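You operate a simulated robot arm through the tools that you are given. There is no shell and no other tool. Be economical: measure what you need, move in short steps, check, and stop when the job is done.

You are at the controls of a simulated robot arm. One attempt, no reset.

## Task
Staple the white sheaf and the cream sheaf.
Fine: fingers out of the slot, then one staple each, in the corner; each goes back to its slot; leave the third.

The check looks at the end state, three seconds after you hand in, the way a careful person would. Anything else that was tipped, shoved, dropped, spilled or broken makes it a failure.

## Robot
A 6-joint arm with a two-finger parallel gripper, fixed in place. Base frame: the origin is at the foot of the arm, x ahead of it, y to its left, z up; the work surface is at about z = 738. Readings come in mm, rad, newtons and seconds.
With the tool pointing down near the work surface it reaches from about 200 to 640 mm from the base axis. Its first joint turns from -1.152 to 1.152 rad. Payload 2.7 kg.
The TCP is the grasp point between the finger pads, 23 mm short of the fingertips. In the tool frame z runs along the fingers and y along their closing line. The gripper opens to 94 mm. The fingers are 38 mm wide and 10 mm thick; the gripper's body (54 by 96 mm) begins 39 mm behind the TCP.
Orientation is that of the tool frame in the base frame, as a unit quaternion [w, x, y, z]. With the fingers straight down and closing along the base's y, the tool's x points along the base's -x, its y along +y and its z along -z.

## Interface
- The arm moves only by the tool step_arm. Its argument "series" is a list of rows, each a list of 3 entries, a list of its own where there are three numbers: the shift along the tool's x, y, z in mm, then the turn, a rotation vector about the tool's x, y, z in rad, then the finger opening in mm, from 0 to 94. In form: [[[tx, ty, tz], [ax, ay, az], gripper], ...]. A call has 1 to 20 rows; each row is the pose to reach, as a shift and turn from the pose commanded when the call began, along the tool's axes at that moment. Each row takes 0.2 s and may step no farther than 50 mm and 0.15 rad from the row before; otherwise, or with a gripper value out of range, the whole call is refused. A pose out of reach is approached as far as the arm can. The call stops where the force on the tool passes 40 N (or 10 N more than at its start, if that is more) or the arm is blocked; 0.2 s more then pass. Each finger travels about 45 mm/s and halts on what it meets, pressing with about 28 N; the grip force reading is that of the motor and also rises with nothing between the fingers. The clock runs only during rows and for 0.2 s after the last one: add rows that repeat a pose to give the fingers time. The reply holds the time, the measured pose of the TCP, the force on the tool along the base axes, the opening and the grip force, in the units named above and with some noise.
- Cameras (640 x 400 px; columns grow to the right, rows downward): "scene" is fixed at [60.1, -422.3, 1402.1]; the picture's right is [0.90, -0.44, 0.00], its down [-0.26, -0.54, -0.80] and it looks along [0.35, 0.72, -0.60] (base axes); focal length 322 px, centre (320, 200). "wrist" rides on the gripper at [-39, 0, -44] in the tool frame; the picture's right is [0.00, -1.00, 0.00], its down [0.97, 0.00, -0.24] and it looks along [0.24, 0.00, 0.97] (tool axes); focal length 218 px, centre (320, 200).
- grab_frame(camera): a new picture of that camera. The clock stands still meanwhile.
- locate(camera, pixels): for up to 12 pixels [column, row] of the newest picture of that camera ("zoom" is the newest enlarged one), the place [x, y, z] in the base frame of the surface seen there, good to about 3 mm. The clock stands still meanwhile.
- inspect(camera, box): a new picture of the part [left, top, right, bottom] of that camera's present view, enlarged. The clock stands still meanwhile.
- sign_off(): hands the job in; it is judged then, once.

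Keep the steps short. Do not move on a guess: measure, check each grasp and each placing, and mend mistakes. In all there are 80 turns and 54 pictures (those below and enlarged ones count). Leave the gripper open and the arm clear of the work at the hand-in unless told otherwise, and finish with a single line.

The tools are called as a command line: name --argument value ..., lists and objects as JSON in quotes. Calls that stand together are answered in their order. step_arm: Moves the arm, as the interface text tells. Its arguments: {"type":"object","properties":{"series":{"type":"array","items":{"type":"array"}}},"required":["series"]} The other tools are called the same way: grab_frame (camera) takes a picture; locate (camera, pixels) gives the place of the surface under pixels of a picture; inspect (camera, box) takes an enlarged picture of a part of a camera's view; sign_off () hands the job in.

At the start:

```text
t: 0.0
position: [439.2, -60.5, 1086.0]
tool_rot: [0.0, 0.0, 1.0, 0.0]
contact_force: [0.7, -1.4, -0.7]
finger_gap: 94.2
finger_force: 0.0
```

scene: 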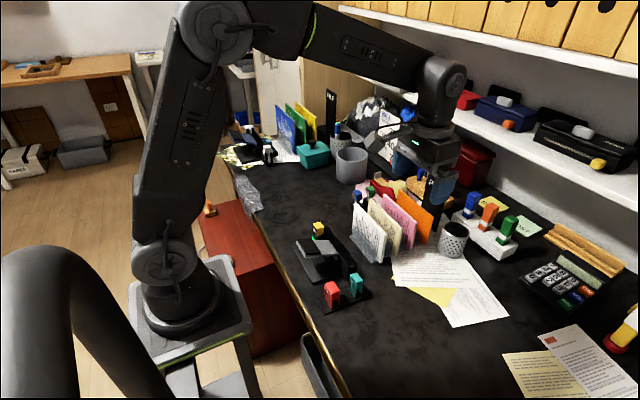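
wrist: 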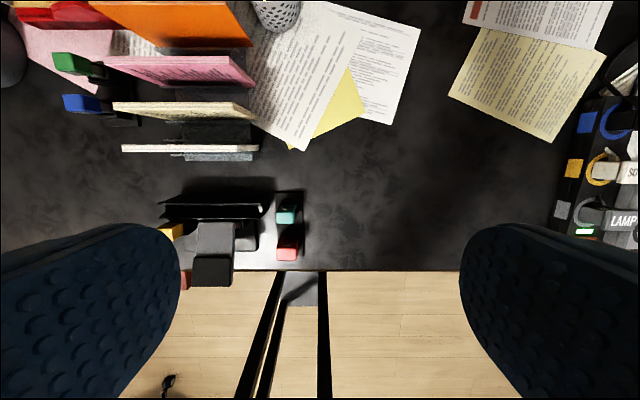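

I see a rack of four sheaves (white, cream, pink, orange) and a stapler device with teal and red buttons. I'll enlarge both before moving.

inspect --camera "scene" --box '[280, 170, 480, 310]'

inspect --camera "wrist" --box '[50, 0, 330, 300]'

```text
2.86 times, centred on (380, 240) of scene
```

zoom: 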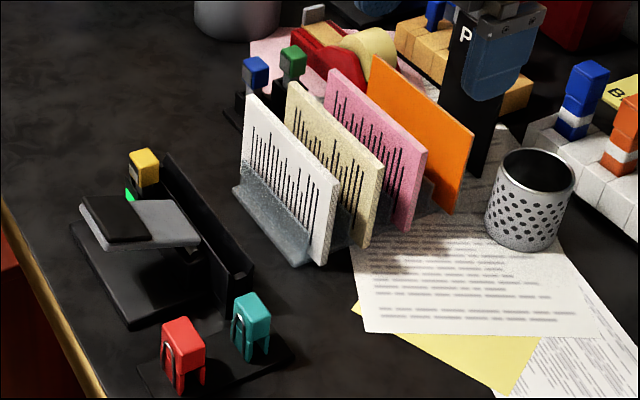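

```text
1.33 times, centred on (190, 150) of wrist
```

zoom: 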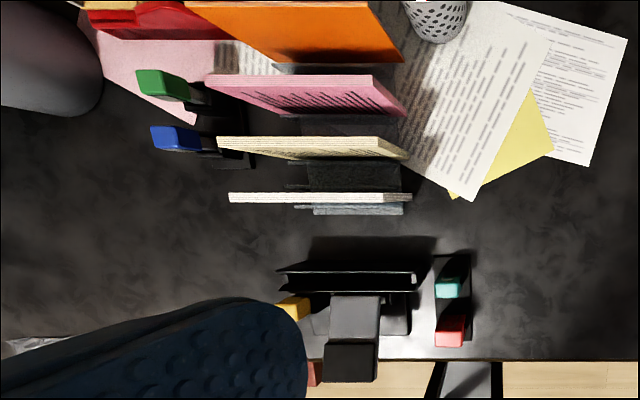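

Next I measure key features in the enlarged wrist picture: sheaf ends, trough, head, buttons.

locate --camera "zoom" --pixels '[[232, 197], [408, 197], [222, 142], [405, 156], [210, 80], [400, 112], [350, 210], [355, 315], [350, 362], [292, 307], [450, 332], [448, 288]]'

locate --camera "wrist" --pixels '[[170, 211], [268, 206], [215, 213], [200, 225], [252, 235], [300, 198], [75, 60], [75, 102], [120, 122], [225, 130], [245, 157], [190, 157]]'

```text
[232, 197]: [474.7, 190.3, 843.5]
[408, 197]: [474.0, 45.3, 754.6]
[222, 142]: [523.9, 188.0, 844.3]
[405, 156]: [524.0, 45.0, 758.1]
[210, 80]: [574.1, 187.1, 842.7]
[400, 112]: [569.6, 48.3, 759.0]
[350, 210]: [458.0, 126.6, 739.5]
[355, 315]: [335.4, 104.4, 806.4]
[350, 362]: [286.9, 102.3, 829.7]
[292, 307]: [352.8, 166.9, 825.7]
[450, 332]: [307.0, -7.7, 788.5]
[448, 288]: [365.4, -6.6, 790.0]
```

```text
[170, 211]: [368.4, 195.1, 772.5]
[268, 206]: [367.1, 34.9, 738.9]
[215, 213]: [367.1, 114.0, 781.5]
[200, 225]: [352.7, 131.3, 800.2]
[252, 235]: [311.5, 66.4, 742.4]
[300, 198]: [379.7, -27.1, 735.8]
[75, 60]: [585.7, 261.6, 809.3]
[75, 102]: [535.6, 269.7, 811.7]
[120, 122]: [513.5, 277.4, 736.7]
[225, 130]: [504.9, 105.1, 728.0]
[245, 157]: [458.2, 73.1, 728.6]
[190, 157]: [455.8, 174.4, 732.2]
```

Sheaves stand in planes x≈474, 524, 573, tops near z≈844. I shift the arm left about 165 mm, staying high, to look over the stapler.

step_arm --series '[[[0, 45, 0], [0, 0, 0], 94], [[0, 90, 0], [0, 0, 0], 94], [[0, 130, 20], [0, 0, 0], 94], [[0, 165, 40], [0, 0, 0], 94], [[0, 165, 40], [0, 0, 0], 94]]'

grab_frame --camera "wrist"

inspect --camera "scene" --box '[285, 210, 385, 315]'

```text
t: 1.2
position: [438.1, 104.6, 1045.6]
tool_rot: [0.0, 0.0, 1.0, 0.0]
contact_force: [-0.1, -0.4, -0.5]
finger_gap: 93.9
finger_force: 0.0
```

```text
49 pictures are left
```

wrist: 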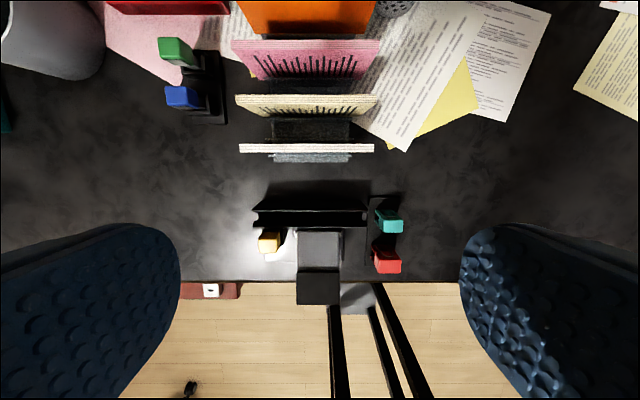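

```text
3.81 times, centred on (335, 262) of scene
```

zoom: 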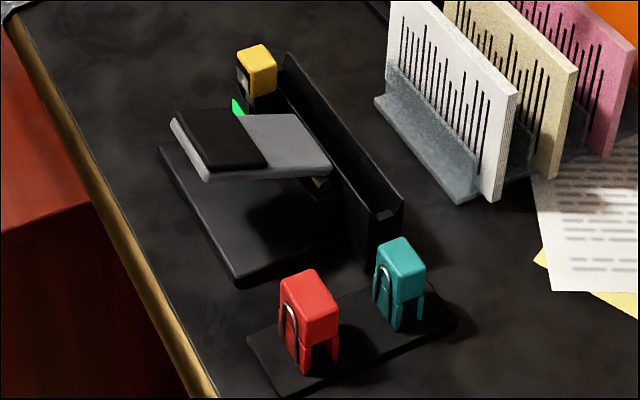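

Before interpreting the stapler I zoom in from above and take positions.

inspect --camera "wrist" --box '[220, 170, 420, 310]'

locate --camera "wrist" --pixels '[[241, 148], [372, 148], [237, 99], [376, 98], [233, 44], [378, 44], [280, 158], [346, 158], [275, 130], [348, 128], [310, 114], [310, 167]]'

```text
2.86 times, centred on (320, 240) of wrist
```

zoom: 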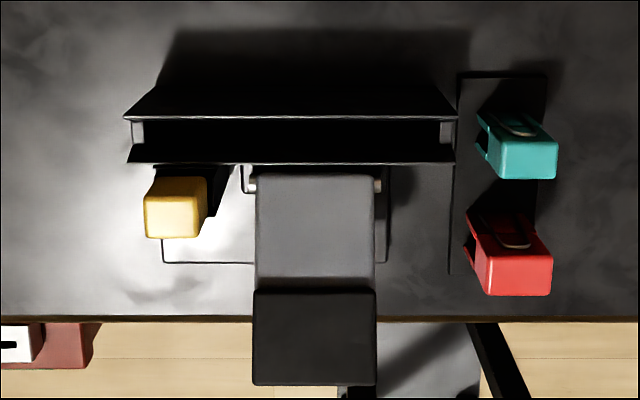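

```text
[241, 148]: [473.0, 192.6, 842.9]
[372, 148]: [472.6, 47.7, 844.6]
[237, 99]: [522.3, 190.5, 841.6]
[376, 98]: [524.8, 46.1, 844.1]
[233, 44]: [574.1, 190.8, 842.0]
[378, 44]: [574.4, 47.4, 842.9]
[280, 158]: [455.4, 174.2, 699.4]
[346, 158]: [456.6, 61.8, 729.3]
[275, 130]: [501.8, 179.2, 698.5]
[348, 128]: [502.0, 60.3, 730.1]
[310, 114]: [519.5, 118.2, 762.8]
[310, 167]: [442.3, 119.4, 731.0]
```

Sheaves span y≈47–191, tops z≈843. Now the stapler's trough, lever, and lights.

locate --camera "zoom" --pixels '[[126, 118], [454, 118], [130, 158], [452, 160], [290, 138], [138, 132], [448, 132], [262, 180], [370, 180], [315, 285], [262, 375], [370, 375]]'

inspect --camera "scene" --box '[295, 215, 365, 275]'

```text
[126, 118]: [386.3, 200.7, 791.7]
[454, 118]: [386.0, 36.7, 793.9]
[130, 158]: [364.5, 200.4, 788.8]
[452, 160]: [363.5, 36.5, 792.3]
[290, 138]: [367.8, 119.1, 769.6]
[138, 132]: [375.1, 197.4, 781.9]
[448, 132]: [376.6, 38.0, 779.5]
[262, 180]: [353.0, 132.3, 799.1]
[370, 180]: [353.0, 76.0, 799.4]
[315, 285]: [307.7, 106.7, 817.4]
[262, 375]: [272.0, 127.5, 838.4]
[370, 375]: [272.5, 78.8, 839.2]
```

```text
6.67 times, centred on (330, 245) of scene
```

zoom: 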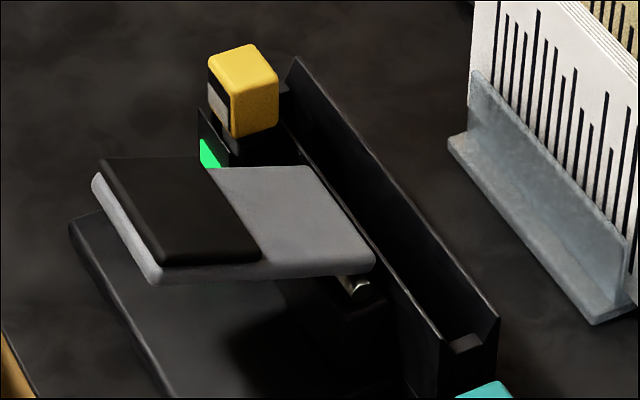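

The stapler appears to be a long open trough (x≈364–386, y≈38–198) with a paddle lever (tip ≈ (272,103,839)). I don't yet know how it works, so I go to the right side of it and tilt the wrist camera toward +y for a look from the side.

step_arm --series '[[[10, -30, 10], [-0.1, 0, 0], 94], [[20, -60, 20], [-0.2, 0, 0], 94], [[30, -90, 35], [-0.3, 0, 0], 94], [[40, -120, 50], [-0.42, 0, 0], 94], [[50, -150, 65], [-0.54, 0, 0], 94], [[60, -180, 80], [-0.66, 0, 0], 94], [[65, -210, 95], [-0.78, 0, 0], 94], [[70, -240, 110], [-0.9, 0, 0], 94], [[70, -240, 110], [-0.9, 0, 0], 94]]'

grab_frame --camera "wrist"

```text
t: 3.2
position: [367.9, -134.7, 937.6]
tool_rot: [0.0, 0.0, 0.9, 0.435]
contact_force: [-0.2, 0.1, -0.8]
finger_gap: 94.1
finger_force: 0.0
```

```text
45 pictures are left
```

wrist: 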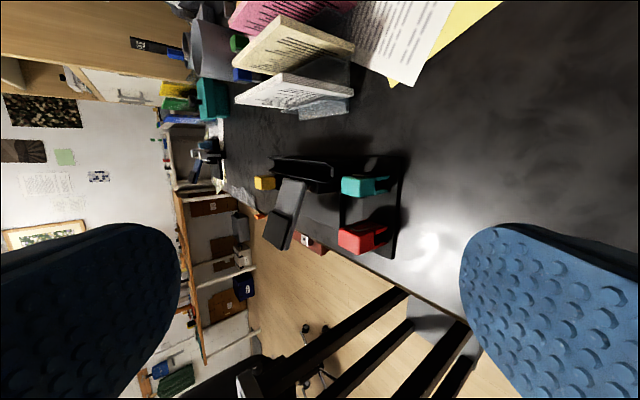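

inspect --camera "wrist" --box '[220, 130, 430, 265]'

inspect --camera "wrist" --box '[210, 10, 380, 130]'

```text
2.96 times, centred on (325, 198) of wrist
```

zoom: 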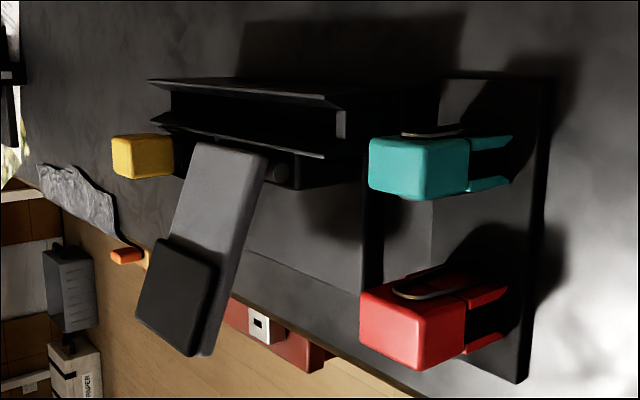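

```text
3.33 times, centred on (295, 70) of wrist
```

zoom: 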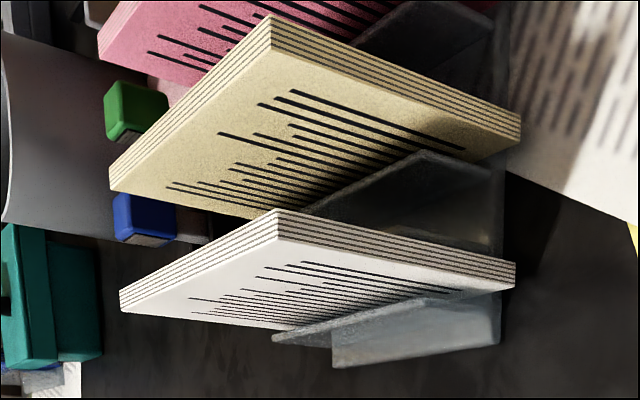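

Red and teal look like loose-legged clips/tools on stands; the lever sits on a black block. I zoom further on the lever and the yellow piece.

inspect --camera "wrist" --box '[245, 145, 345, 215]'

step_arm --series '[[[0, 0, 40], [0, 0, 0], 94], [[0, 0, 80], [0, 0, 0], 94], [[-10, -30, 100], [0, 0, 0], 94], [[-10, -60, 120], [0, 0, 0], 94], [[-10, -60, 120], [0, 0, 0], 94]]'

grab_frame --camera "wrist"

```text
5.71 times, centred on (295, 180) of wrist
```

zoom: 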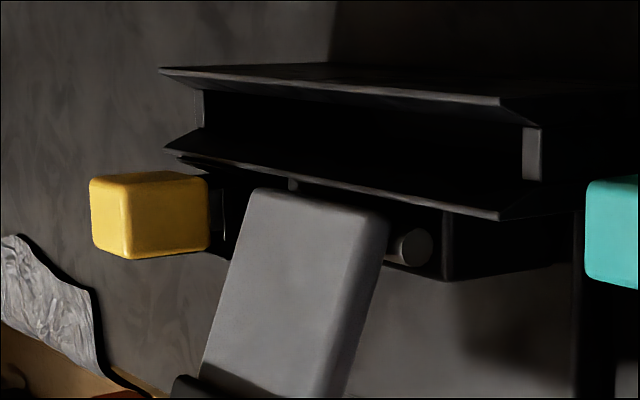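

```text
t: 4.4
position: [379.1, -77.8, 813.8]
tool_rot: [0.0, 0.0, 0.901, 0.434]
contact_force: [0.0, -0.3, -0.2]
finger_gap: 94.2
finger_force: 0.1
```

```text
41 pictures are left
```

wrist: 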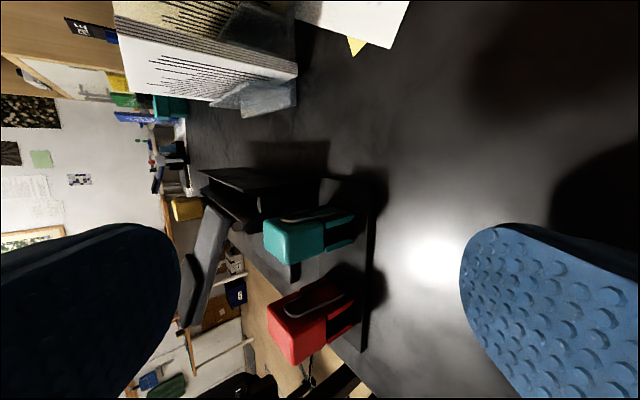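

inspect --camera "wrist" --box '[160, 150, 380, 370]'

locate --camera "wrist" --pixels '[[292, 110], [240, 112], [270, 95], [296, 78], [297, 65], [245, 92], [262, 190], [262, 225], [240, 222], [290, 272], [275, 180]]'

```text
1.82 times, centred on (270, 260) of wrist
```

zoom: 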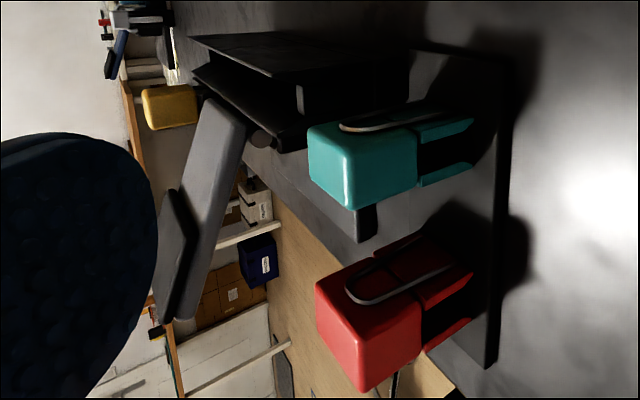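

```text
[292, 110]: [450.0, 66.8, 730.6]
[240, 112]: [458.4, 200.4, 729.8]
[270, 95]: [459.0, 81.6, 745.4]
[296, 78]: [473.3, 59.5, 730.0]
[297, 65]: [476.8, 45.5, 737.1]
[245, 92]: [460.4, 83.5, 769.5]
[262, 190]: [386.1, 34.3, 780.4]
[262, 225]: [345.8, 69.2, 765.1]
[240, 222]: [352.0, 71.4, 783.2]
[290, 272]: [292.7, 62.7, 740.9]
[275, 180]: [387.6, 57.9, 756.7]
```

I now raise straight up, untilt, and go above the trough to look down into the slot.

step_arm --series '[[[0, 30, -24], [0, 0, 0], 94], [[0, 60, -48], [0, 0, 0], 94], [[0, 90, -72], [0.12, 0, 0], 94], [[0, 117, -93], [0.26, 0, 0], 94], [[-10, 136, -69], [0.4, 0, 0], 94], [[-20, 155, -45], [0.54, 0, 0], 94], [[-30, 174, -21], [0.68, 0, 0], 94], [[-40, 193, 3], [0.82, 0, 0], 94], [[-52, 212, 27], [0.9, 0, 0], 94], [[-52, 230, 50], [0.9, 0, 0], 94], [[-52, 230, 50], [0.9, 0, 0], 94]]'

grab_frame --camera "wrist"

```text
t: 6.8
position: [431.0, 103.9, 962.8]
tool_rot: [0.0, 0.0, 1.0, 0.0]
contact_force: [-0.2, -0.1, 0.5]
finger_gap: 93.9
finger_force: 0.0
```

```text
39 pictures are left
```

wrist: 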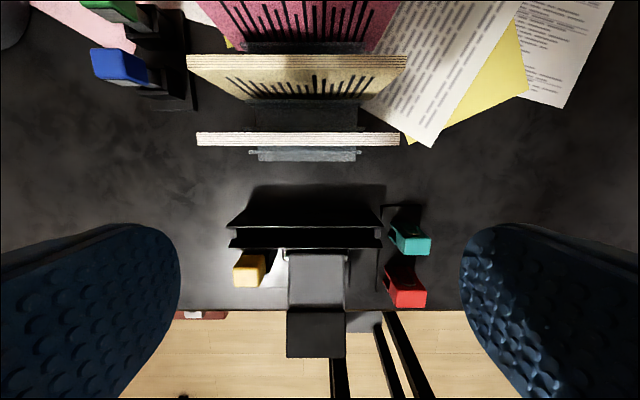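

inspect --camera "wrist" --box '[220, 195, 400, 305]'

locate --camera "zoom" --pixels '[[40, 110], [560, 110], [300, 112], [300, 125], [300, 140], [300, 155], [40, 150], [560, 150], [60, 130], [560, 128], [440, 205], [240, 200]]'

locate --camera "wrist" --pixels '[[240, 270], [262, 262], [275, 265], [282, 290], [350, 258], [377, 275], [300, 137], [300, 145], [200, 137], [397, 137], [250, 153], [360, 153]]'

```text
3.56 times, centred on (310, 250) of wrist
```

zoom: 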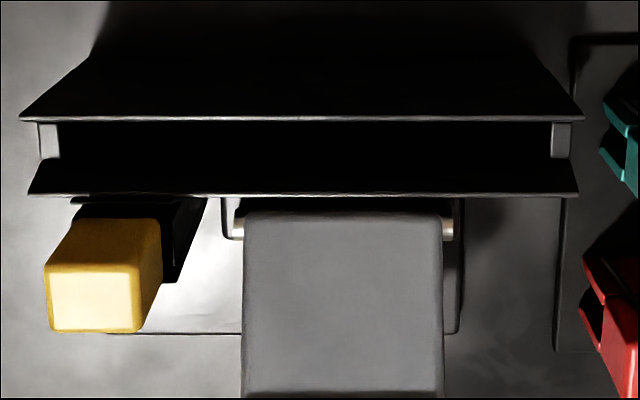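

```text
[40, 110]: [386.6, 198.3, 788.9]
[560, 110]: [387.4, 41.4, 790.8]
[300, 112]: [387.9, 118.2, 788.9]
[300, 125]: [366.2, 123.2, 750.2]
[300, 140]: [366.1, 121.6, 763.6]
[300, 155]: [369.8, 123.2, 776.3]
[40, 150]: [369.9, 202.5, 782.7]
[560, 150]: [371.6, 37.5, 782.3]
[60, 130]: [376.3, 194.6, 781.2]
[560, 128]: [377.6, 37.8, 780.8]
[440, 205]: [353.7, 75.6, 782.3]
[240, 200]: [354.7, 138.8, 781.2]
```

```text
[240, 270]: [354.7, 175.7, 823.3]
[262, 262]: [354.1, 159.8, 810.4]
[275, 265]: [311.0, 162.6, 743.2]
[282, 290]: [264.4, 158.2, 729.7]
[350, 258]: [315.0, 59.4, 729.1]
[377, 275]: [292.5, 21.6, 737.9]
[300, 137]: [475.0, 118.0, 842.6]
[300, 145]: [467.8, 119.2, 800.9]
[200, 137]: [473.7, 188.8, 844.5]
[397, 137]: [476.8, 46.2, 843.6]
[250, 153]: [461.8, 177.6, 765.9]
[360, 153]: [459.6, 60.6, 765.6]
```

I zoom tightly on the yellow post with the green lamp, and on the blue/green posts.

inspect --camera "scene" --box '[305, 216, 345, 246]'

inspect --camera "scene" --box '[345, 180, 445, 265]'

```text
13.33 times, centred on (325, 231) of scene
```

zoom: 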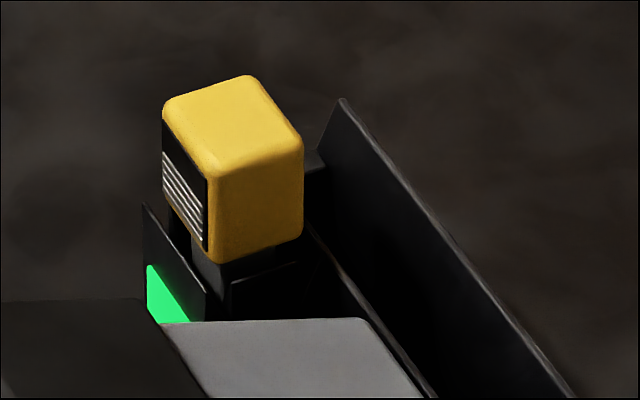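

```text
4.71 times, centred on (395, 222) of scene
```

zoom: 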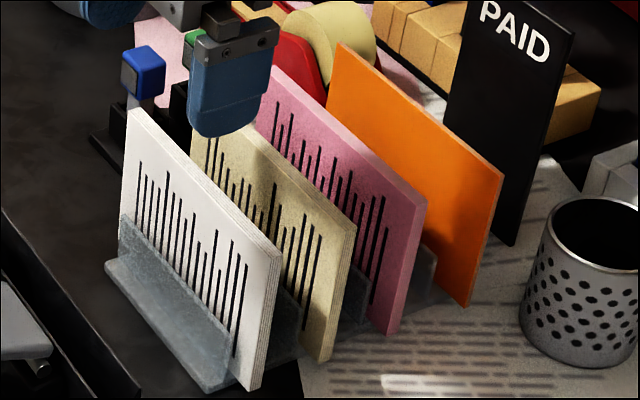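

The yellow piece is a cartridge with a staple pattern, docked with a green lamp; red and teal carry a paperclip. I check blue and green as well.

inspect --camera "scene" --box '[360, 180, 400, 210]'

inspect --camera "wrist" --box '[70, 0, 220, 115]'

```text
13.33 times, centred on (380, 195) of scene
```

zoom: 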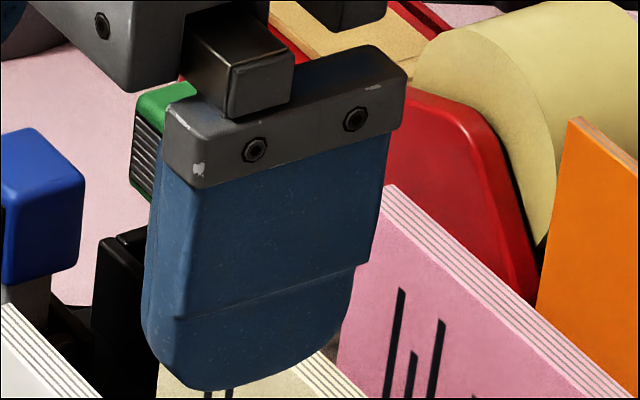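

```text
3.48 times, centred on (145, 58) of wrist
```

zoom: 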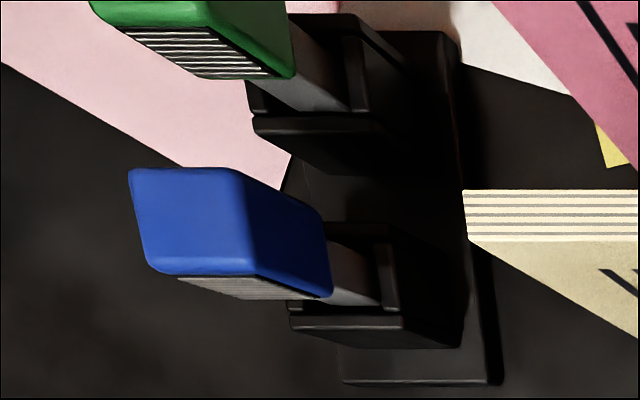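

Yellow is a docked staple cartridge (lamp green), near the sheaf's lower-left corner when it stands in the trough; the lever drives it. Plan: grip a sheaf at its top edge (fingers closing along x), set it in the trough, let go, press the lever once, return it. First I turn the tool 90° above the white sheaf.

step_arm --series '[[[-4, 2, 0], [0, 0, 0.143], 94], [[-8, 4, 0], [0, 0, 0.286], 94], [[-12, 6, 0], [0, 0, 0.428], 80], [[-16, 8, 0], [0, 0, 0.571], 70], [[-20, 9, 0], [0, 0, 0.714], 60], [[-24, 10, 0], [0, 0, 0.857], 50], [[-28, 11, 0], [0, 0, 1.0], 40], [[-32, 12, 10], [0, 0, 1.142], 34], [[-36, 13, 15], [0, 0, 1.285], 34], [[-40, 14, 20], [0, 0, 1.428], 34], [[-44, 15, 25], [0, 0, 1.571], 34], [[-44, 15, 25], [0, 0, 1.571], 34], [[-44, 15, 25], [0, 0, 1.571], 34]]'

grab_frame --camera "wrist"

```text
t: 9.6
position: [474.7, 119.0, 938.8]
tool_rot: [0.001, 0.708, 0.707, 0.0]
contact_force: [0.6, -0.7, -0.6]
finger_gap: 34.0
finger_force: 0.1
```

```text
33 pictures are left
```

wrist: 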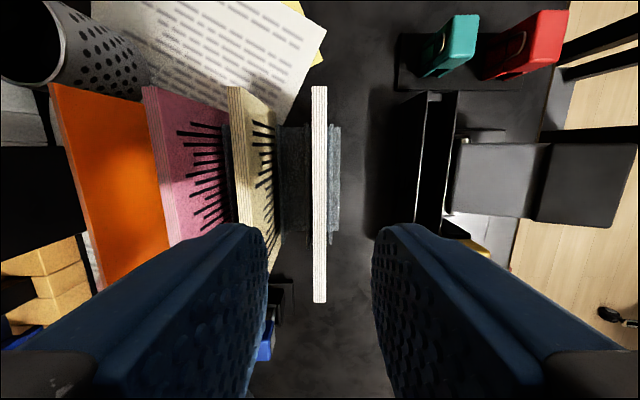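

The white sheaf is centered between the fingers (column ≈319). I measure its edges and the slot from this view.

locate --camera "wrist" --pixels '[[313, 200], [326, 200], [319, 88], [319, 300], [232, 95], [244, 95], [430, 95], [457, 95], [440, 150], [434, 180], [427, 110], [450, 120]]'

inspect --camera "wrist" --box '[370, 70, 530, 270]'

```text
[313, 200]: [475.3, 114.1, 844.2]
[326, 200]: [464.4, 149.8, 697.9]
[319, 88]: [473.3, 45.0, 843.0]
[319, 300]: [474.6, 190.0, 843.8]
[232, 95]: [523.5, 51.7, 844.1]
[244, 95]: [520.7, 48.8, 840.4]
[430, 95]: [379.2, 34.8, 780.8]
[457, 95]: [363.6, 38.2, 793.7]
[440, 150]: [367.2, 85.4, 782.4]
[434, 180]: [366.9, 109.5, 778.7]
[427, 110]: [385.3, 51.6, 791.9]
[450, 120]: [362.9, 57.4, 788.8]
```

```text
2.00 times, centred on (450, 170) of wrist
```

zoom: 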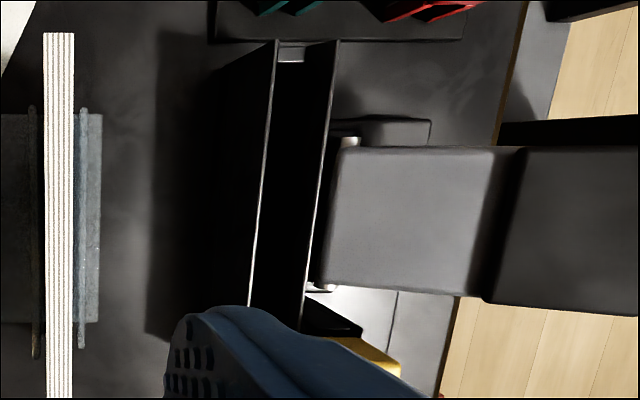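

Sheaf: x≈474.5, about 9 mm thick, top z≈844; trough slot centre x≈375, end walls y≈40–196. I descend to TCP z≈828 (tips 805, above the rack panels) and close.

step_arm --series '[[[0, 0, 40], [0, 0, 0], 34], [[0, 0, 75], [0, 0, 0], 34], [[0, 0, 95], [0, 0, 0], 34], [[0, 0, 111], [0, 0, 0], 34], [[0, 0, 111], [0, 0, 0], 34]]'

step_arm --series '[[[0, 0, 0], [0, 0, 0], 20], [[0, 0, 0], [0, 0, 0], 12], [[0, 0, 0], [0, 0, 0], 4], [[0, 0, 0], [0, 0, 0], 4], [[0, 0, 0], [0, 0, 0], 4]]'

grab_frame --camera "wrist"

```text
t: 10.8
position: [475.1, 119.3, 827.2]
tool_rot: [0.0, 0.707, 0.708, 0.0]
contact_force: [0.3, -0.9, -0.5]
finger_gap: 34.1
finger_force: 0.2
```

```text
t: 12.0
position: [473.9, 118.0, 829.7]
tool_rot: [-0.001, 0.707, 0.707, 0.0]
contact_force: [-0.4, -0.3, -0.8]
finger_gap: 8.8
finger_force: 28.0
```

```text
31 pictures are left
```

wrist: 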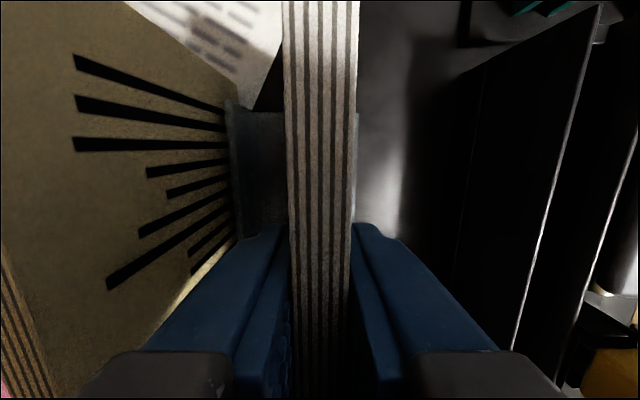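

The white sheaf is gripped (gap 8.8 mm, 28 N). I lift it straight up 80 mm and check with the scene camera.

step_arm --series '[[[0, 0, -15], [0, 0, 0], 4], [[0, 0, -35], [0, 0, 0], 4], [[0, 0, -60], [0, 0, 0], 4], [[0, 0, -80], [0, 0, 0], 4], [[0, 0, -80], [0, 0, 0], 4]]'

inspect --camera "scene" --box '[290, 140, 450, 290]'

```text
t: 13.2
position: [474.8, 118.0, 908.1]
tool_rot: [0.0, 0.708, 0.706, 0.0]
contact_force: [0.5, -0.7, -0.4]
finger_gap: 8.8
finger_force: 28.1
```

```text
2.67 times, centred on (370, 215) of scene
```

zoom: 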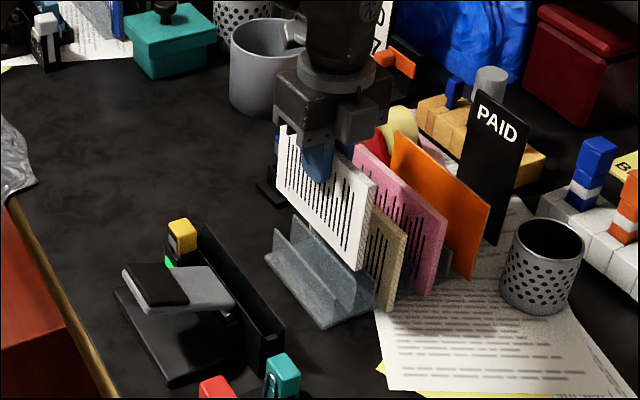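

Sheaf lifted cleanly. I measure its bottom corners and the rack's walls for the return.

locate --camera "zoom" --pixels '[[356, 262], [360, 220], [281, 170], [281, 130], [272, 228], [328, 300], [372, 290], [340, 288], [281, 318], [232, 226], [264, 325], [228, 295]]'

```text
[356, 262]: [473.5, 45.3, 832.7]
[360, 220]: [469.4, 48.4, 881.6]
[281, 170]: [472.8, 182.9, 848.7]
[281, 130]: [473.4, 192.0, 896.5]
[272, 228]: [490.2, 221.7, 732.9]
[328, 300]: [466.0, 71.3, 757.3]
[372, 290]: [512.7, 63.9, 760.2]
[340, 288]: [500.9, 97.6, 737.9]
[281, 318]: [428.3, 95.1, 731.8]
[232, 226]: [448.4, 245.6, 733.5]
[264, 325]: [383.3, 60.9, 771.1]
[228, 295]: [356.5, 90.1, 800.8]
```

The sheaf's bottom is at z≈828, clear of the trough top (791). I move 100 mm toward −x, above the slot, and look down.

step_arm --series '[[[0, -30, 0], [0, 0, 0], 4], [[0, -60, 0], [0, 0, 0], 4], [[0, -85, 0], [0, 0, 0], 4], [[0, -100, 0], [0, 0, 0], 4], [[0, -100, 0], [0, 0, 0], 4], [[0, -100, 0], [0, 0, 0], 4]]'

grab_frame --camera "wrist"

inspect --camera "scene" --box '[280, 165, 400, 305]'

```text
t: 14.6
position: [373.5, 119.1, 908.2]
tool_rot: [0.0, 0.706, 0.708, -0.001]
contact_force: [0.5, 0.1, -0.4]
finger_gap: 8.7
finger_force: 28.0
```

```text
29 pictures are left
```

wrist: 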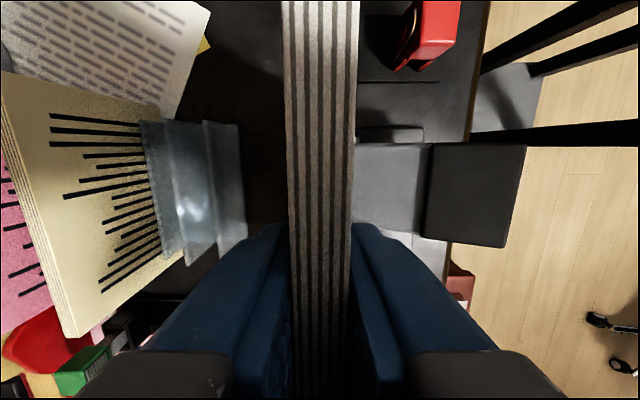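

```text
2.86 times, centred on (340, 235) of scene
```

zoom: 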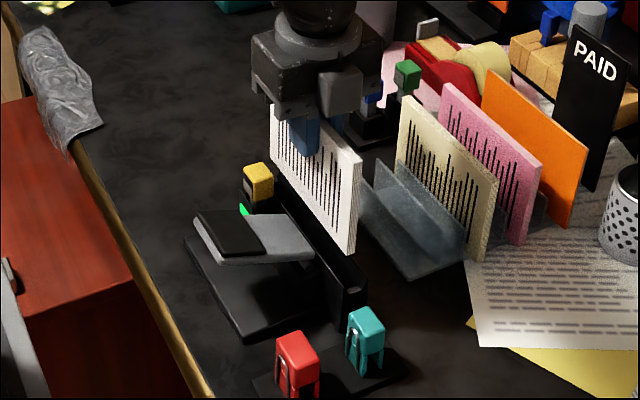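

The sheaf hangs over the slot, aligned. I lower 70 mm gradually, watching the force.

step_arm --series '[[[0, 0, 20], [0, 0, 0], 4], [[0, 0, 35], [0, 0, 0], 4], [[0, 0, 48], [0, 0, 0], 4], [[0, 0, 60], [0, 0, 0], 4], [[0, 0, 70], [0, 0, 0], 4]]'

step_arm --series '[[[0, 0, 3], [0, 0, 0], 4], [[0, 0, 6], [0, 0, 0], 4], [[0, 0, 8], [0, 0, 0], 4]]'

inspect --camera "scene" --box '[280, 165, 400, 305]'

```text
t: 15.8
position: [374.7, 118.8, 837.4]
tool_rot: [0.0, 0.707, 0.707, 0.0]
contact_force: [0.4, -1.4, -1.1]
finger_gap: 8.8
finger_force: 27.6
```

```text
t: 16.6
position: [375.5, 118.9, 829.9]
tool_rot: [0.001, 0.707, 0.708, 0.002]
contact_force: [-3.5, 0.1, 26.3]
finger_gap: 8.6
finger_force: 28.1
```

```text
2.86 times, centred on (340, 235) of scene
```

zoom: 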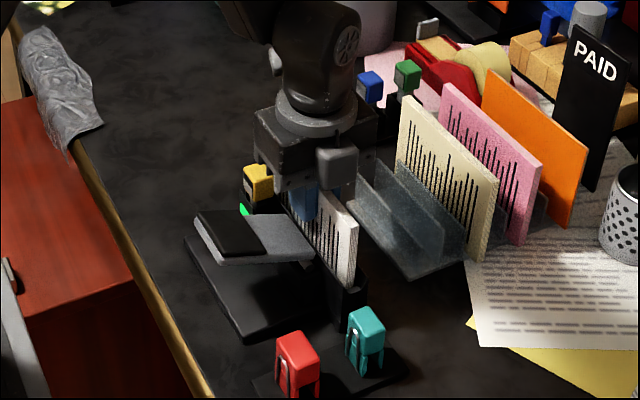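

The sheaf rests on the slot floor (26 N). I ease off 1 mm, open to 28 mm and rise.

step_arm --series '[[[0, 0, -2], [0, 0, 0], 6], [[0, 0, -2], [0, 0, 0], 14], [[0, 0, -2], [0, 0, 0], 24], [[0, 0, -2], [0, 0, 0], 28], [[0, 0, -2], [0, 0, 0], 28], [[0, 0, -20], [0, 0, 0], 28], [[0, 0, -50], [0, 0, 0], 28], [[0, 0, -85], [0, 0, 0], 28], [[0, 0, -85], [0, 0, 0], 28]]'

grab_frame --camera "wrist"

```text
t: 18.6
position: [374.5, 119.0, 915.4]
tool_rot: [0.0, 0.707, 0.707, 0.0]
contact_force: [-0.5, 0.5, 0.6]
finger_gap: 27.7
finger_force: 0.1
```

```text
26 pictures are left
```

wrist: 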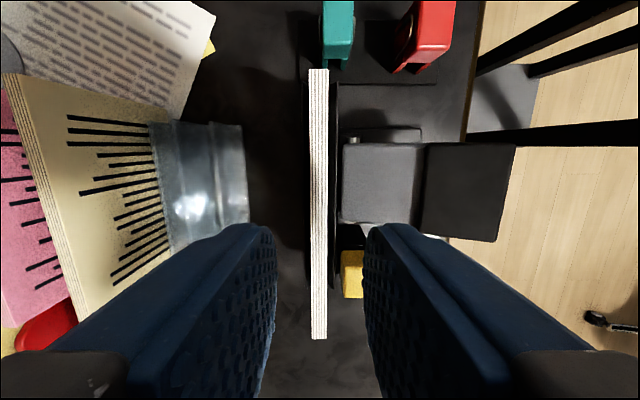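

The white sheaf stands in the slot, fingers free. Now I move over the black paddle (≈(290,103)), closed, still high.

locate --camera "wrist" --pixels '[[312, 200], [325, 200], [318, 72], [319, 337], [352, 262], [352, 290], [430, 190], [470, 190], [505, 190], [470, 150], [460, 232], [375, 190]]'

step_arm --series '[[[0, -25, 0], [0, 0, 0], 14], [[-5, -50, 0], [0, 0, 0], 0], [[-15, -75, 0], [0, 0, 0], 0], [[-15, -85, 0], [0, 0, 0], 0], [[-15, -85, 0], [0, 0, 0], 0]]'

grab_frame --camera "wrist"

```text
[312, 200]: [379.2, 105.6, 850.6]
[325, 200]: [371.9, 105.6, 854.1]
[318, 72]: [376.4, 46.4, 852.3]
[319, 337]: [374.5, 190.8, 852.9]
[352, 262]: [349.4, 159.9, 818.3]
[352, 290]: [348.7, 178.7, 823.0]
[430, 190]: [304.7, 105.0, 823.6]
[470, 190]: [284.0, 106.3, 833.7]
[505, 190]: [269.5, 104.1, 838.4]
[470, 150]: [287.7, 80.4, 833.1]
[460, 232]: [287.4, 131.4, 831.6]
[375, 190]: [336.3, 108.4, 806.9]
```

```text
t: 19.8
position: [290.4, 104.6, 913.5]
tool_rot: [0.001, 0.707, 0.707, 0.0]
contact_force: [-0.5, 0.8, -0.6]
finger_gap: 0.0
finger_force: 27.6
```

```text
25 pictures are left
```

wrist: 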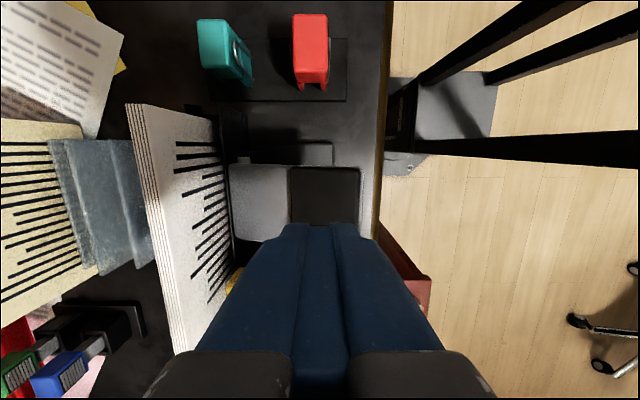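

Sheaf top z≈852, y 46–191, good. Paddle is right beneath. I descend to just above it (tips z≈838).

step_arm --series '[[[0, -4, 25], [0, 0, 0], 0], [[0, -4, 45], [0, 0, 0], 0], [[0, -4, 52], [0, 0, 0], 0], [[0, -4, 57], [0, 0, 0], 0], [[0, -4, 62], [0, 0, 0], 0], [[0, -4, 66], [0, 0, 0], 0]]'

```text
t: 21.2
position: [284.9, 103.3, 847.5]
tool_rot: [-0.001, 0.707, 0.707, 0.0]
contact_force: [-6.9, 0.6, 12.2]
finger_gap: 0.0
finger_force: 28.0
```

Contact, 12 N. I keep pressing in small steps.

step_arm --series '[[[0, 0, 4], [0, 0, 0], 0], [[0, 0, 8], [0, 0, 0], 0], [[0, 0, 12], [0, 0, 0], 0], [[0, 0, 16], [0, 0, 0], 0], [[0, 0, 20], [0, 0, 0], 0], [[0, 0, 24], [0, 0, 0], 0]]'

inspect --camera "scene" --box '[280, 190, 380, 290]'

```text
t: 22.4
position: [284.6, 103.5, 832.4]
tool_rot: [-0.001, 0.707, 0.707, -0.003]
contact_force: [-6.3, -0.8, 18.4]
finger_gap: 0.0
finger_force: 28.2
stopped in row 5: the force on the tool passed its limit (the readings are from after the stop); the commanded pose is now the measured one
```

```text
4.00 times, centred on (330, 240) of scene
```

zoom: 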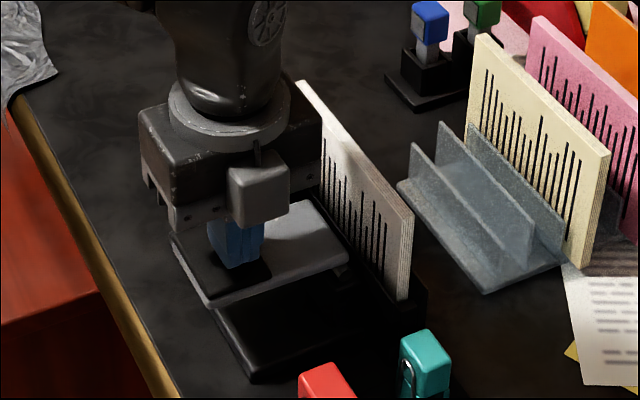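

The lever hit a hard stop (>40 N). I rise and check lever and lamp before deciding anything.

step_arm --series '[[[0, 0, -15], [0, 0, 0], 0], [[0, 0, -40], [0, 0, 0], 0], [[0, 0, -80], [0, 0, 0], 0], [[0, 25, -80], [0, 0, 0], 14], [[5, 60, -82], [0, 0, 0], 28], [[15, 90, -82], [0, 0, 0], 30], [[15, 90, -82], [0, 0, 0], 30]]'

grab_frame --camera "wrist"

inspect --camera "scene" --box '[295, 205, 365, 275]'

```text
t: 24.0
position: [376.0, 118.5, 911.7]
tool_rot: [-0.001, 0.707, 0.707, -0.002]
contact_force: [0.8, -0.6, -0.7]
finger_gap: 30.0
finger_force: 0.0
```

```text
23 pictures are left
```

wrist: 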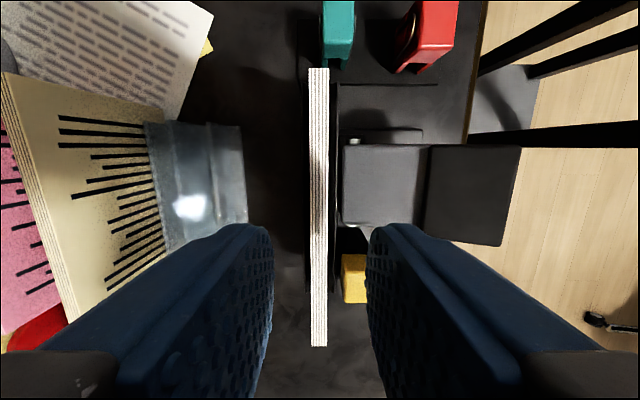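

```text
5.71 times, centred on (330, 240) of scene
```

zoom: 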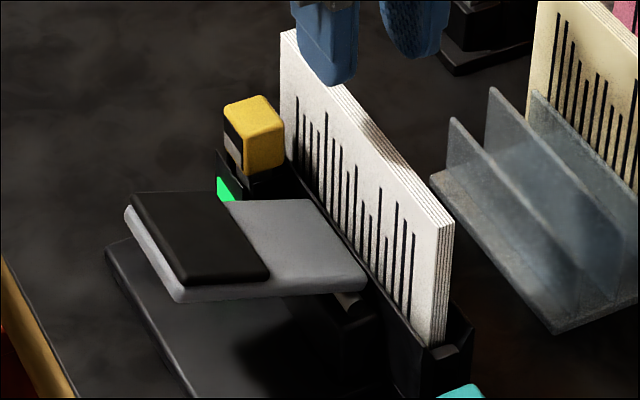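

Lever sprang back, lamp still green. I regrip the white sheaf the same way (TCP z≈837) and lift it to inspect the corner.

step_arm --series '[[[0, 0, 40], [0, 0, 0], 30], [[0, 0, 65], [0, 0, 0], 30], [[0, 0, 75], [0, 0, 0], 30], [[0, 0, 75], [0, 0, 0], 18], [[0, 0, 75], [0, 0, 0], 4], [[0, 0, 75], [0, 0, 0], 4], [[0, 0, 75], [0, 0, 0], 4], [[0, 0, 75], [0, 0, 0], 4]]'

step_arm --series '[[[0, 0, -15], [0, 0, 0], 4], [[0, 0, -35], [0, 0, 0], 4], [[0, 0, -55], [0, 0, 0], 4], [[0, 0, -75], [0, 0, 0], 4], [[0, 0, -75], [0, 0, 0], 4]]'

inspect --camera "scene" --box '[315, 190, 385, 270]'

```text
t: 25.8
position: [374.1, 118.3, 836.2]
tool_rot: [-0.001, 0.706, 0.708, -0.002]
contact_force: [0.6, -0.5, 0.2]
finger_gap: 8.8
finger_force: 27.8
```

```text
t: 27.0
position: [374.0, 117.2, 913.3]
tool_rot: [-0.001, 0.707, 0.707, -0.002]
contact_force: [-0.2, -0.7, -1.4]
finger_gap: 8.8
finger_force: 28.1
```

```text
5.00 times, centred on (350, 230) of scene
```

zoom: 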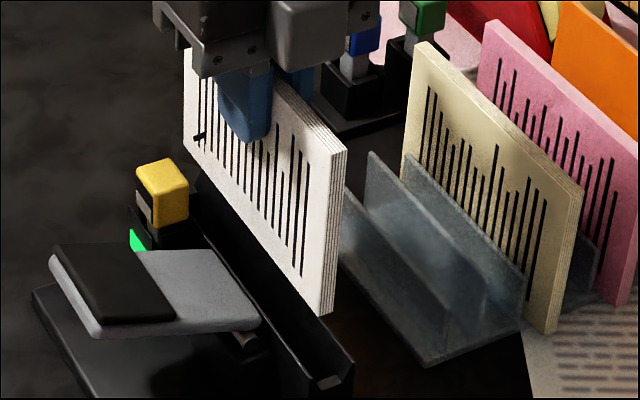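

A small dark mark appeared at the sheaf's lower-left corner (zoom (198,138)). I enlarge it.

inspect --camera "scene" --box '[330, 205, 360, 230]'

locate --camera "zoom" --pixels '[[320, 200]]'

```text
16.00 times, centred on (345, 218) of scene
```

zoom: 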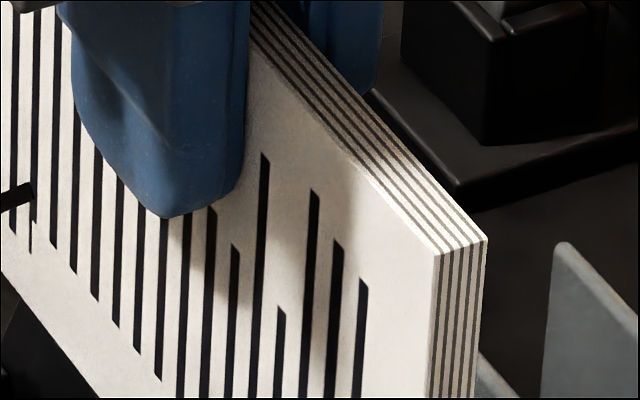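

```text
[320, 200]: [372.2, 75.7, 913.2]
```

inspect --camera "scene" --box '[315, 207, 343, 225]'

locate --camera "zoom" --pixels '[[245, 230]]'

```text
16.00 times, centred on (329, 216) of scene
```

zoom: 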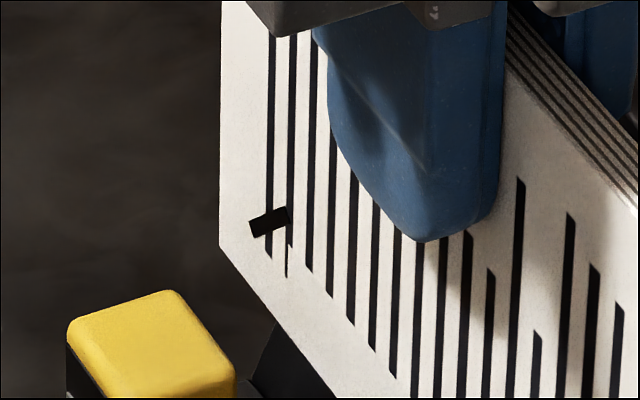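

```text
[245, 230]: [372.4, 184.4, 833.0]
```

One staple, diagonal, in the lower-left corner. I carry the white sheaf back +100 mm in x over its rack slot.

step_arm --series '[[[0, 30, 0], [0, 0, 0], 4], [[0, 60, 0], [0, 0, 0], 4], [[0, 85, 0], [0, 0, 0], 4], [[0, 100, 0], [0, 0, 0.003], 4], [[0, 100, 0], [0, 0, 0.003], 4], [[0, 100, 0], [0, 0, 0.003], 4]]'

grab_frame --camera "wrist"

```text
t: 28.4
position: [473.7, 118.4, 912.7]
tool_rot: [0.0, 0.707, 0.707, -0.001]
contact_force: [0.5, 0.5, -1.1]
finger_gap: 8.8
finger_force: 27.7
```

```text
18 pictures are left
```

wrist: 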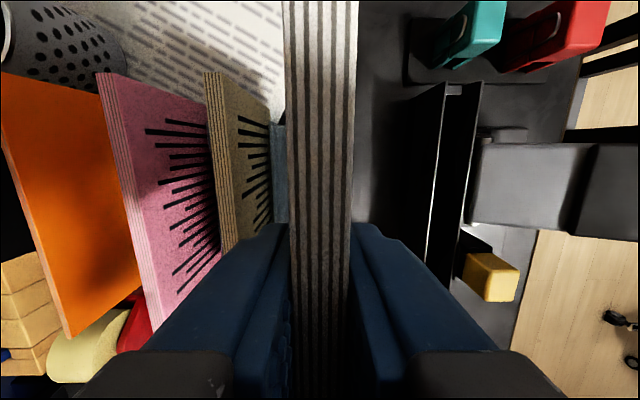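

I lower 78 mm into the rack slot, then feel for the floor.

step_arm --series '[[[0, 0, 25], [0, 0, 0], 4], [[0, 0, 45], [0, 0, 0], 4], [[0, 0, 60], [0, 0, 0], 4], [[0, 0, 70], [0, 0, 0], 4], [[0, 0, 78], [0, 0, 0], 4]]'

step_arm --series '[[[0, 0, 2], [0, 0, 0], 4], [[0, 0, 4], [0, 0, 0], 4], [[0, 0, 5], [0, 0, 0], 4]]'

```text
t: 29.6
position: [475.7, 118.4, 834.2]
tool_rot: [-0.001, 0.708, 0.706, -0.002]
contact_force: [0.6, -0.2, -0.9]
finger_gap: 8.6
finger_force: 28.0
```

```text
t: 30.4
position: [476.5, 118.6, 829.7]
tool_rot: [-0.001, 0.708, 0.707, -0.002]
contact_force: [0.5, -0.5, -0.9]
finger_gap: 8.6
finger_force: 27.4
```

Not touching yet at z≈829; a little further.

step_arm --series '[[[0, 0, 1], [0, 0, 0], 4], [[0, 0, 2], [0, 0, 0], 4], [[0, 0, 3], [0, 0, 0], 4]]'

```text
t: 31.2
position: [475.6, 118.6, 829.0]
tool_rot: [0.001, 0.707, 0.707, -0.001]
contact_force: [-7.0, -2.3, 28.0]
finger_gap: 8.9
finger_force: 27.8
```

Floor reached (28 N). I ease off, open, rise, and look.

step_arm --series '[[[0, 0, -2], [0, 0, 0], 6], [[0, 0, -2], [0, 0, 0], 14], [[0, 0, -2], [0, 0, 0], 24], [[0, 0, -2], [0, 0, 0], 30], [[0, 0, -2], [0, 0, 0], 30], [[0, 0, -20], [0, 0, 0], 30], [[0, 0, -50], [0, 0, 0], 30], [[0, 0, -90], [0, 0, 0], 30], [[0, 24, -110], [0, 0, 0], 34], [[0, 48, -110], [0, 0, 0], 34], [[0, 48, -110], [0, 0, 0], 34]]'

grab_frame --camera "wrist"

```text
t: 33.6
position: [523.9, 118.0, 937.2]
tool_rot: [-0.001, 0.708, 0.706, -0.002]
contact_force: [-0.9, 0.3, 0.2]
finger_gap: 33.9
finger_force: 0.1
```

```text
17 pictures are left
```

wrist: 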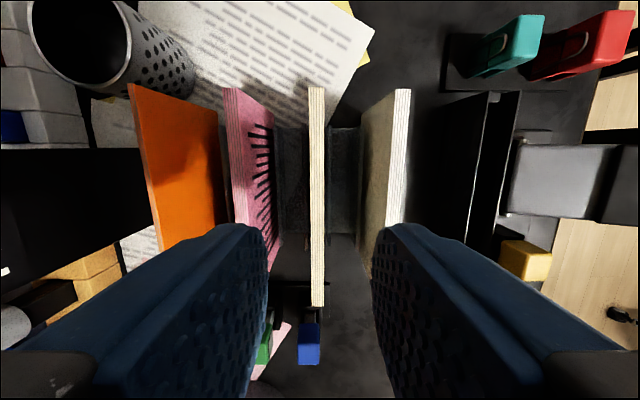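

White stands back upright. I measure white and cream.

locate --camera "wrist" --pixels '[[312, 150], [321, 150], [317, 92], [317, 303], [398, 92], [408, 92], [403, 150], [403, 210], [236, 92]]'

```text
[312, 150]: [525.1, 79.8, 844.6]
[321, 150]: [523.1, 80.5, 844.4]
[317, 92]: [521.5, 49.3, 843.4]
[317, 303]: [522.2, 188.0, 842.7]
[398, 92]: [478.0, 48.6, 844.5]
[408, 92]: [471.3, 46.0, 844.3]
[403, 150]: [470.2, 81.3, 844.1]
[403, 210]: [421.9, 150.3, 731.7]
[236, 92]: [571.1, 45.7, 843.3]
```

White is back at x≈474, z 844. Cream is at x≈524. I descend to grip it.

step_arm --series '[[[0, 0, 40], [0, 0, 0], 34], [[0, 0, 75], [0, 0, 0], 34], [[0, 0, 95], [0, 0, 0], 34], [[0, 0, 109], [0, 0, 0], 34], [[0, 0, 109], [0, 0, 0], 20], [[0, 0, 109], [0, 0, 0], 10], [[0, 0, 109], [0, 0, 0], 4], [[0, 0, 109], [0, 0, 0], 4], [[0, 0, 109], [0, 0, 0], 4]]'

```text
t: 35.6
position: [521.7, 119.4, 826.8]
tool_rot: [-0.001, 0.708, 0.706, -0.002]
contact_force: [0.3, -0.4, 0.4]
finger_gap: 9.0
finger_force: 28.0
```

Cream gripped (9.0 mm). It must pass over white (top 844), so I lift 125 mm, then check.

step_arm --series '[[[0, 0, -15], [0, 0, 0], 4], [[0, 0, -40], [0, 0, 0], 4], [[0, 0, -70], [0, 0, 0], 4], [[0, 0, -100], [0, 0, 0], 4], [[0, 0, -125], [0, 0, 0], 4], [[0, 0, -125], [0, 0, 0], 4]]'

inspect --camera "scene" --box '[300, 140, 460, 290]'

locate --camera "zoom" --pixels '[[320, 200]]'

```text
t: 37.0
position: [523.1, 118.3, 951.7]
tool_rot: [0.0, 0.708, 0.707, -0.002]
contact_force: [-0.3, 0.1, -0.6]
finger_gap: 8.7
finger_force: 28.3
```

```text
2.67 times, centred on (380, 215) of scene
```

zoom: 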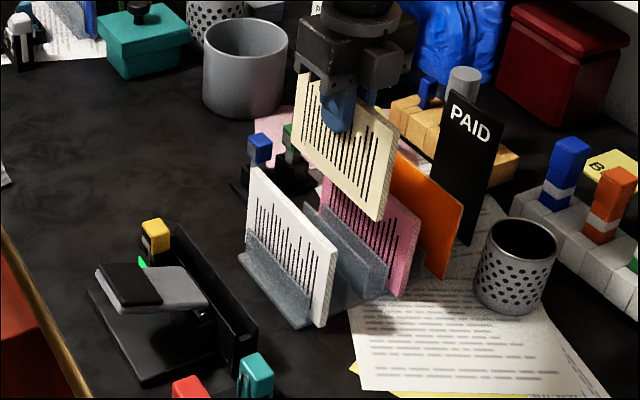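

```text
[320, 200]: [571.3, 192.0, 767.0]
```

Clear by about 25 mm. I carry it −149 mm in x over the slot and view alignment.

step_arm --series '[[[0, -35, 0], [0, 0, 0], 4], [[0, -70, 0], [0, 0, 0], 4], [[0, -105, 0], [0, 0, 0], 4], [[0, -135, 0], [0, 0, 0], 4], [[0, -148.5, 0], [0, 0, 0], 4], [[0, -148.5, 0], [0, 0, 0], 4], [[0, -148.5, 40], [0, 0, 0], 4], [[0, -148.5, 40], [0, 0, 0], 4]]'

inspect --camera "scene" --box '[280, 165, 400, 305]'

```text
t: 38.8
position: [373.6, 119.7, 911.8]
tool_rot: [-0.001, 0.708, 0.706, -0.002]
contact_force: [0.3, 0.6, -1.3]
finger_gap: 8.8
finger_force: 27.6
```

```text
2.86 times, centred on (340, 235) of scene
```

zoom: 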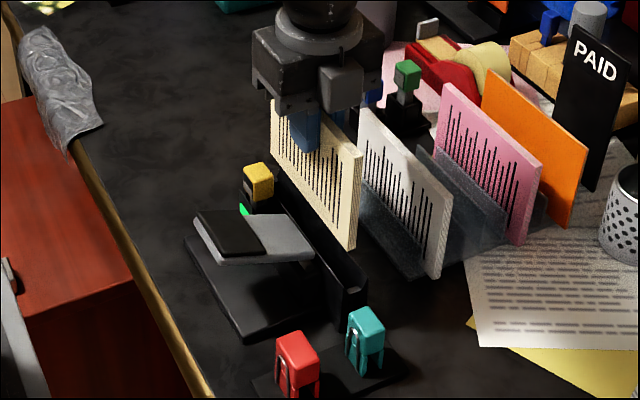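

Aligned as before. I lower 70 mm, then feel for the floor.

step_arm --series '[[[0, 0, 20], [0, 0, 0], 4], [[0, 0, 35], [0, 0, 0], 4], [[0, 0, 48], [0, 0, 0], 4], [[0, 0, 60], [0, 0, 0], 4], [[0, 0, 70], [0, 0, 0], 4]]'

step_arm --series '[[[0, 0, 2], [0, 0, 0], 4], [[0, 0, 4], [0, 0, 0], 4], [[0, 0, 6], [0, 0, 0], 4]]'

```text
t: 40.0
position: [374.5, 119.2, 842.7]
tool_rot: [-0.001, 0.708, 0.707, -0.002]
contact_force: [0.8, 0.0, -1.1]
finger_gap: 8.4
finger_force: 27.7
```

```text
t: 40.8
position: [374.2, 117.8, 836.4]
tool_rot: [-0.001, 0.708, 0.706, -0.002]
contact_force: [0.4, 0.1, -0.8]
finger_gap: 8.6
finger_force: 28.2
```

step_arm --series '[[[0, 0, 1.5], [0, 0, 0], 4], [[0, 0, 3], [0, 0, 0], 4]]'

```text
t: 41.4
position: [373.7, 118.9, 834.0]
tool_rot: [0.0, 0.708, 0.706, -0.002]
contact_force: [-5.5, -3.1, 22.4]
finger_gap: 8.8
finger_force: 28.1
```

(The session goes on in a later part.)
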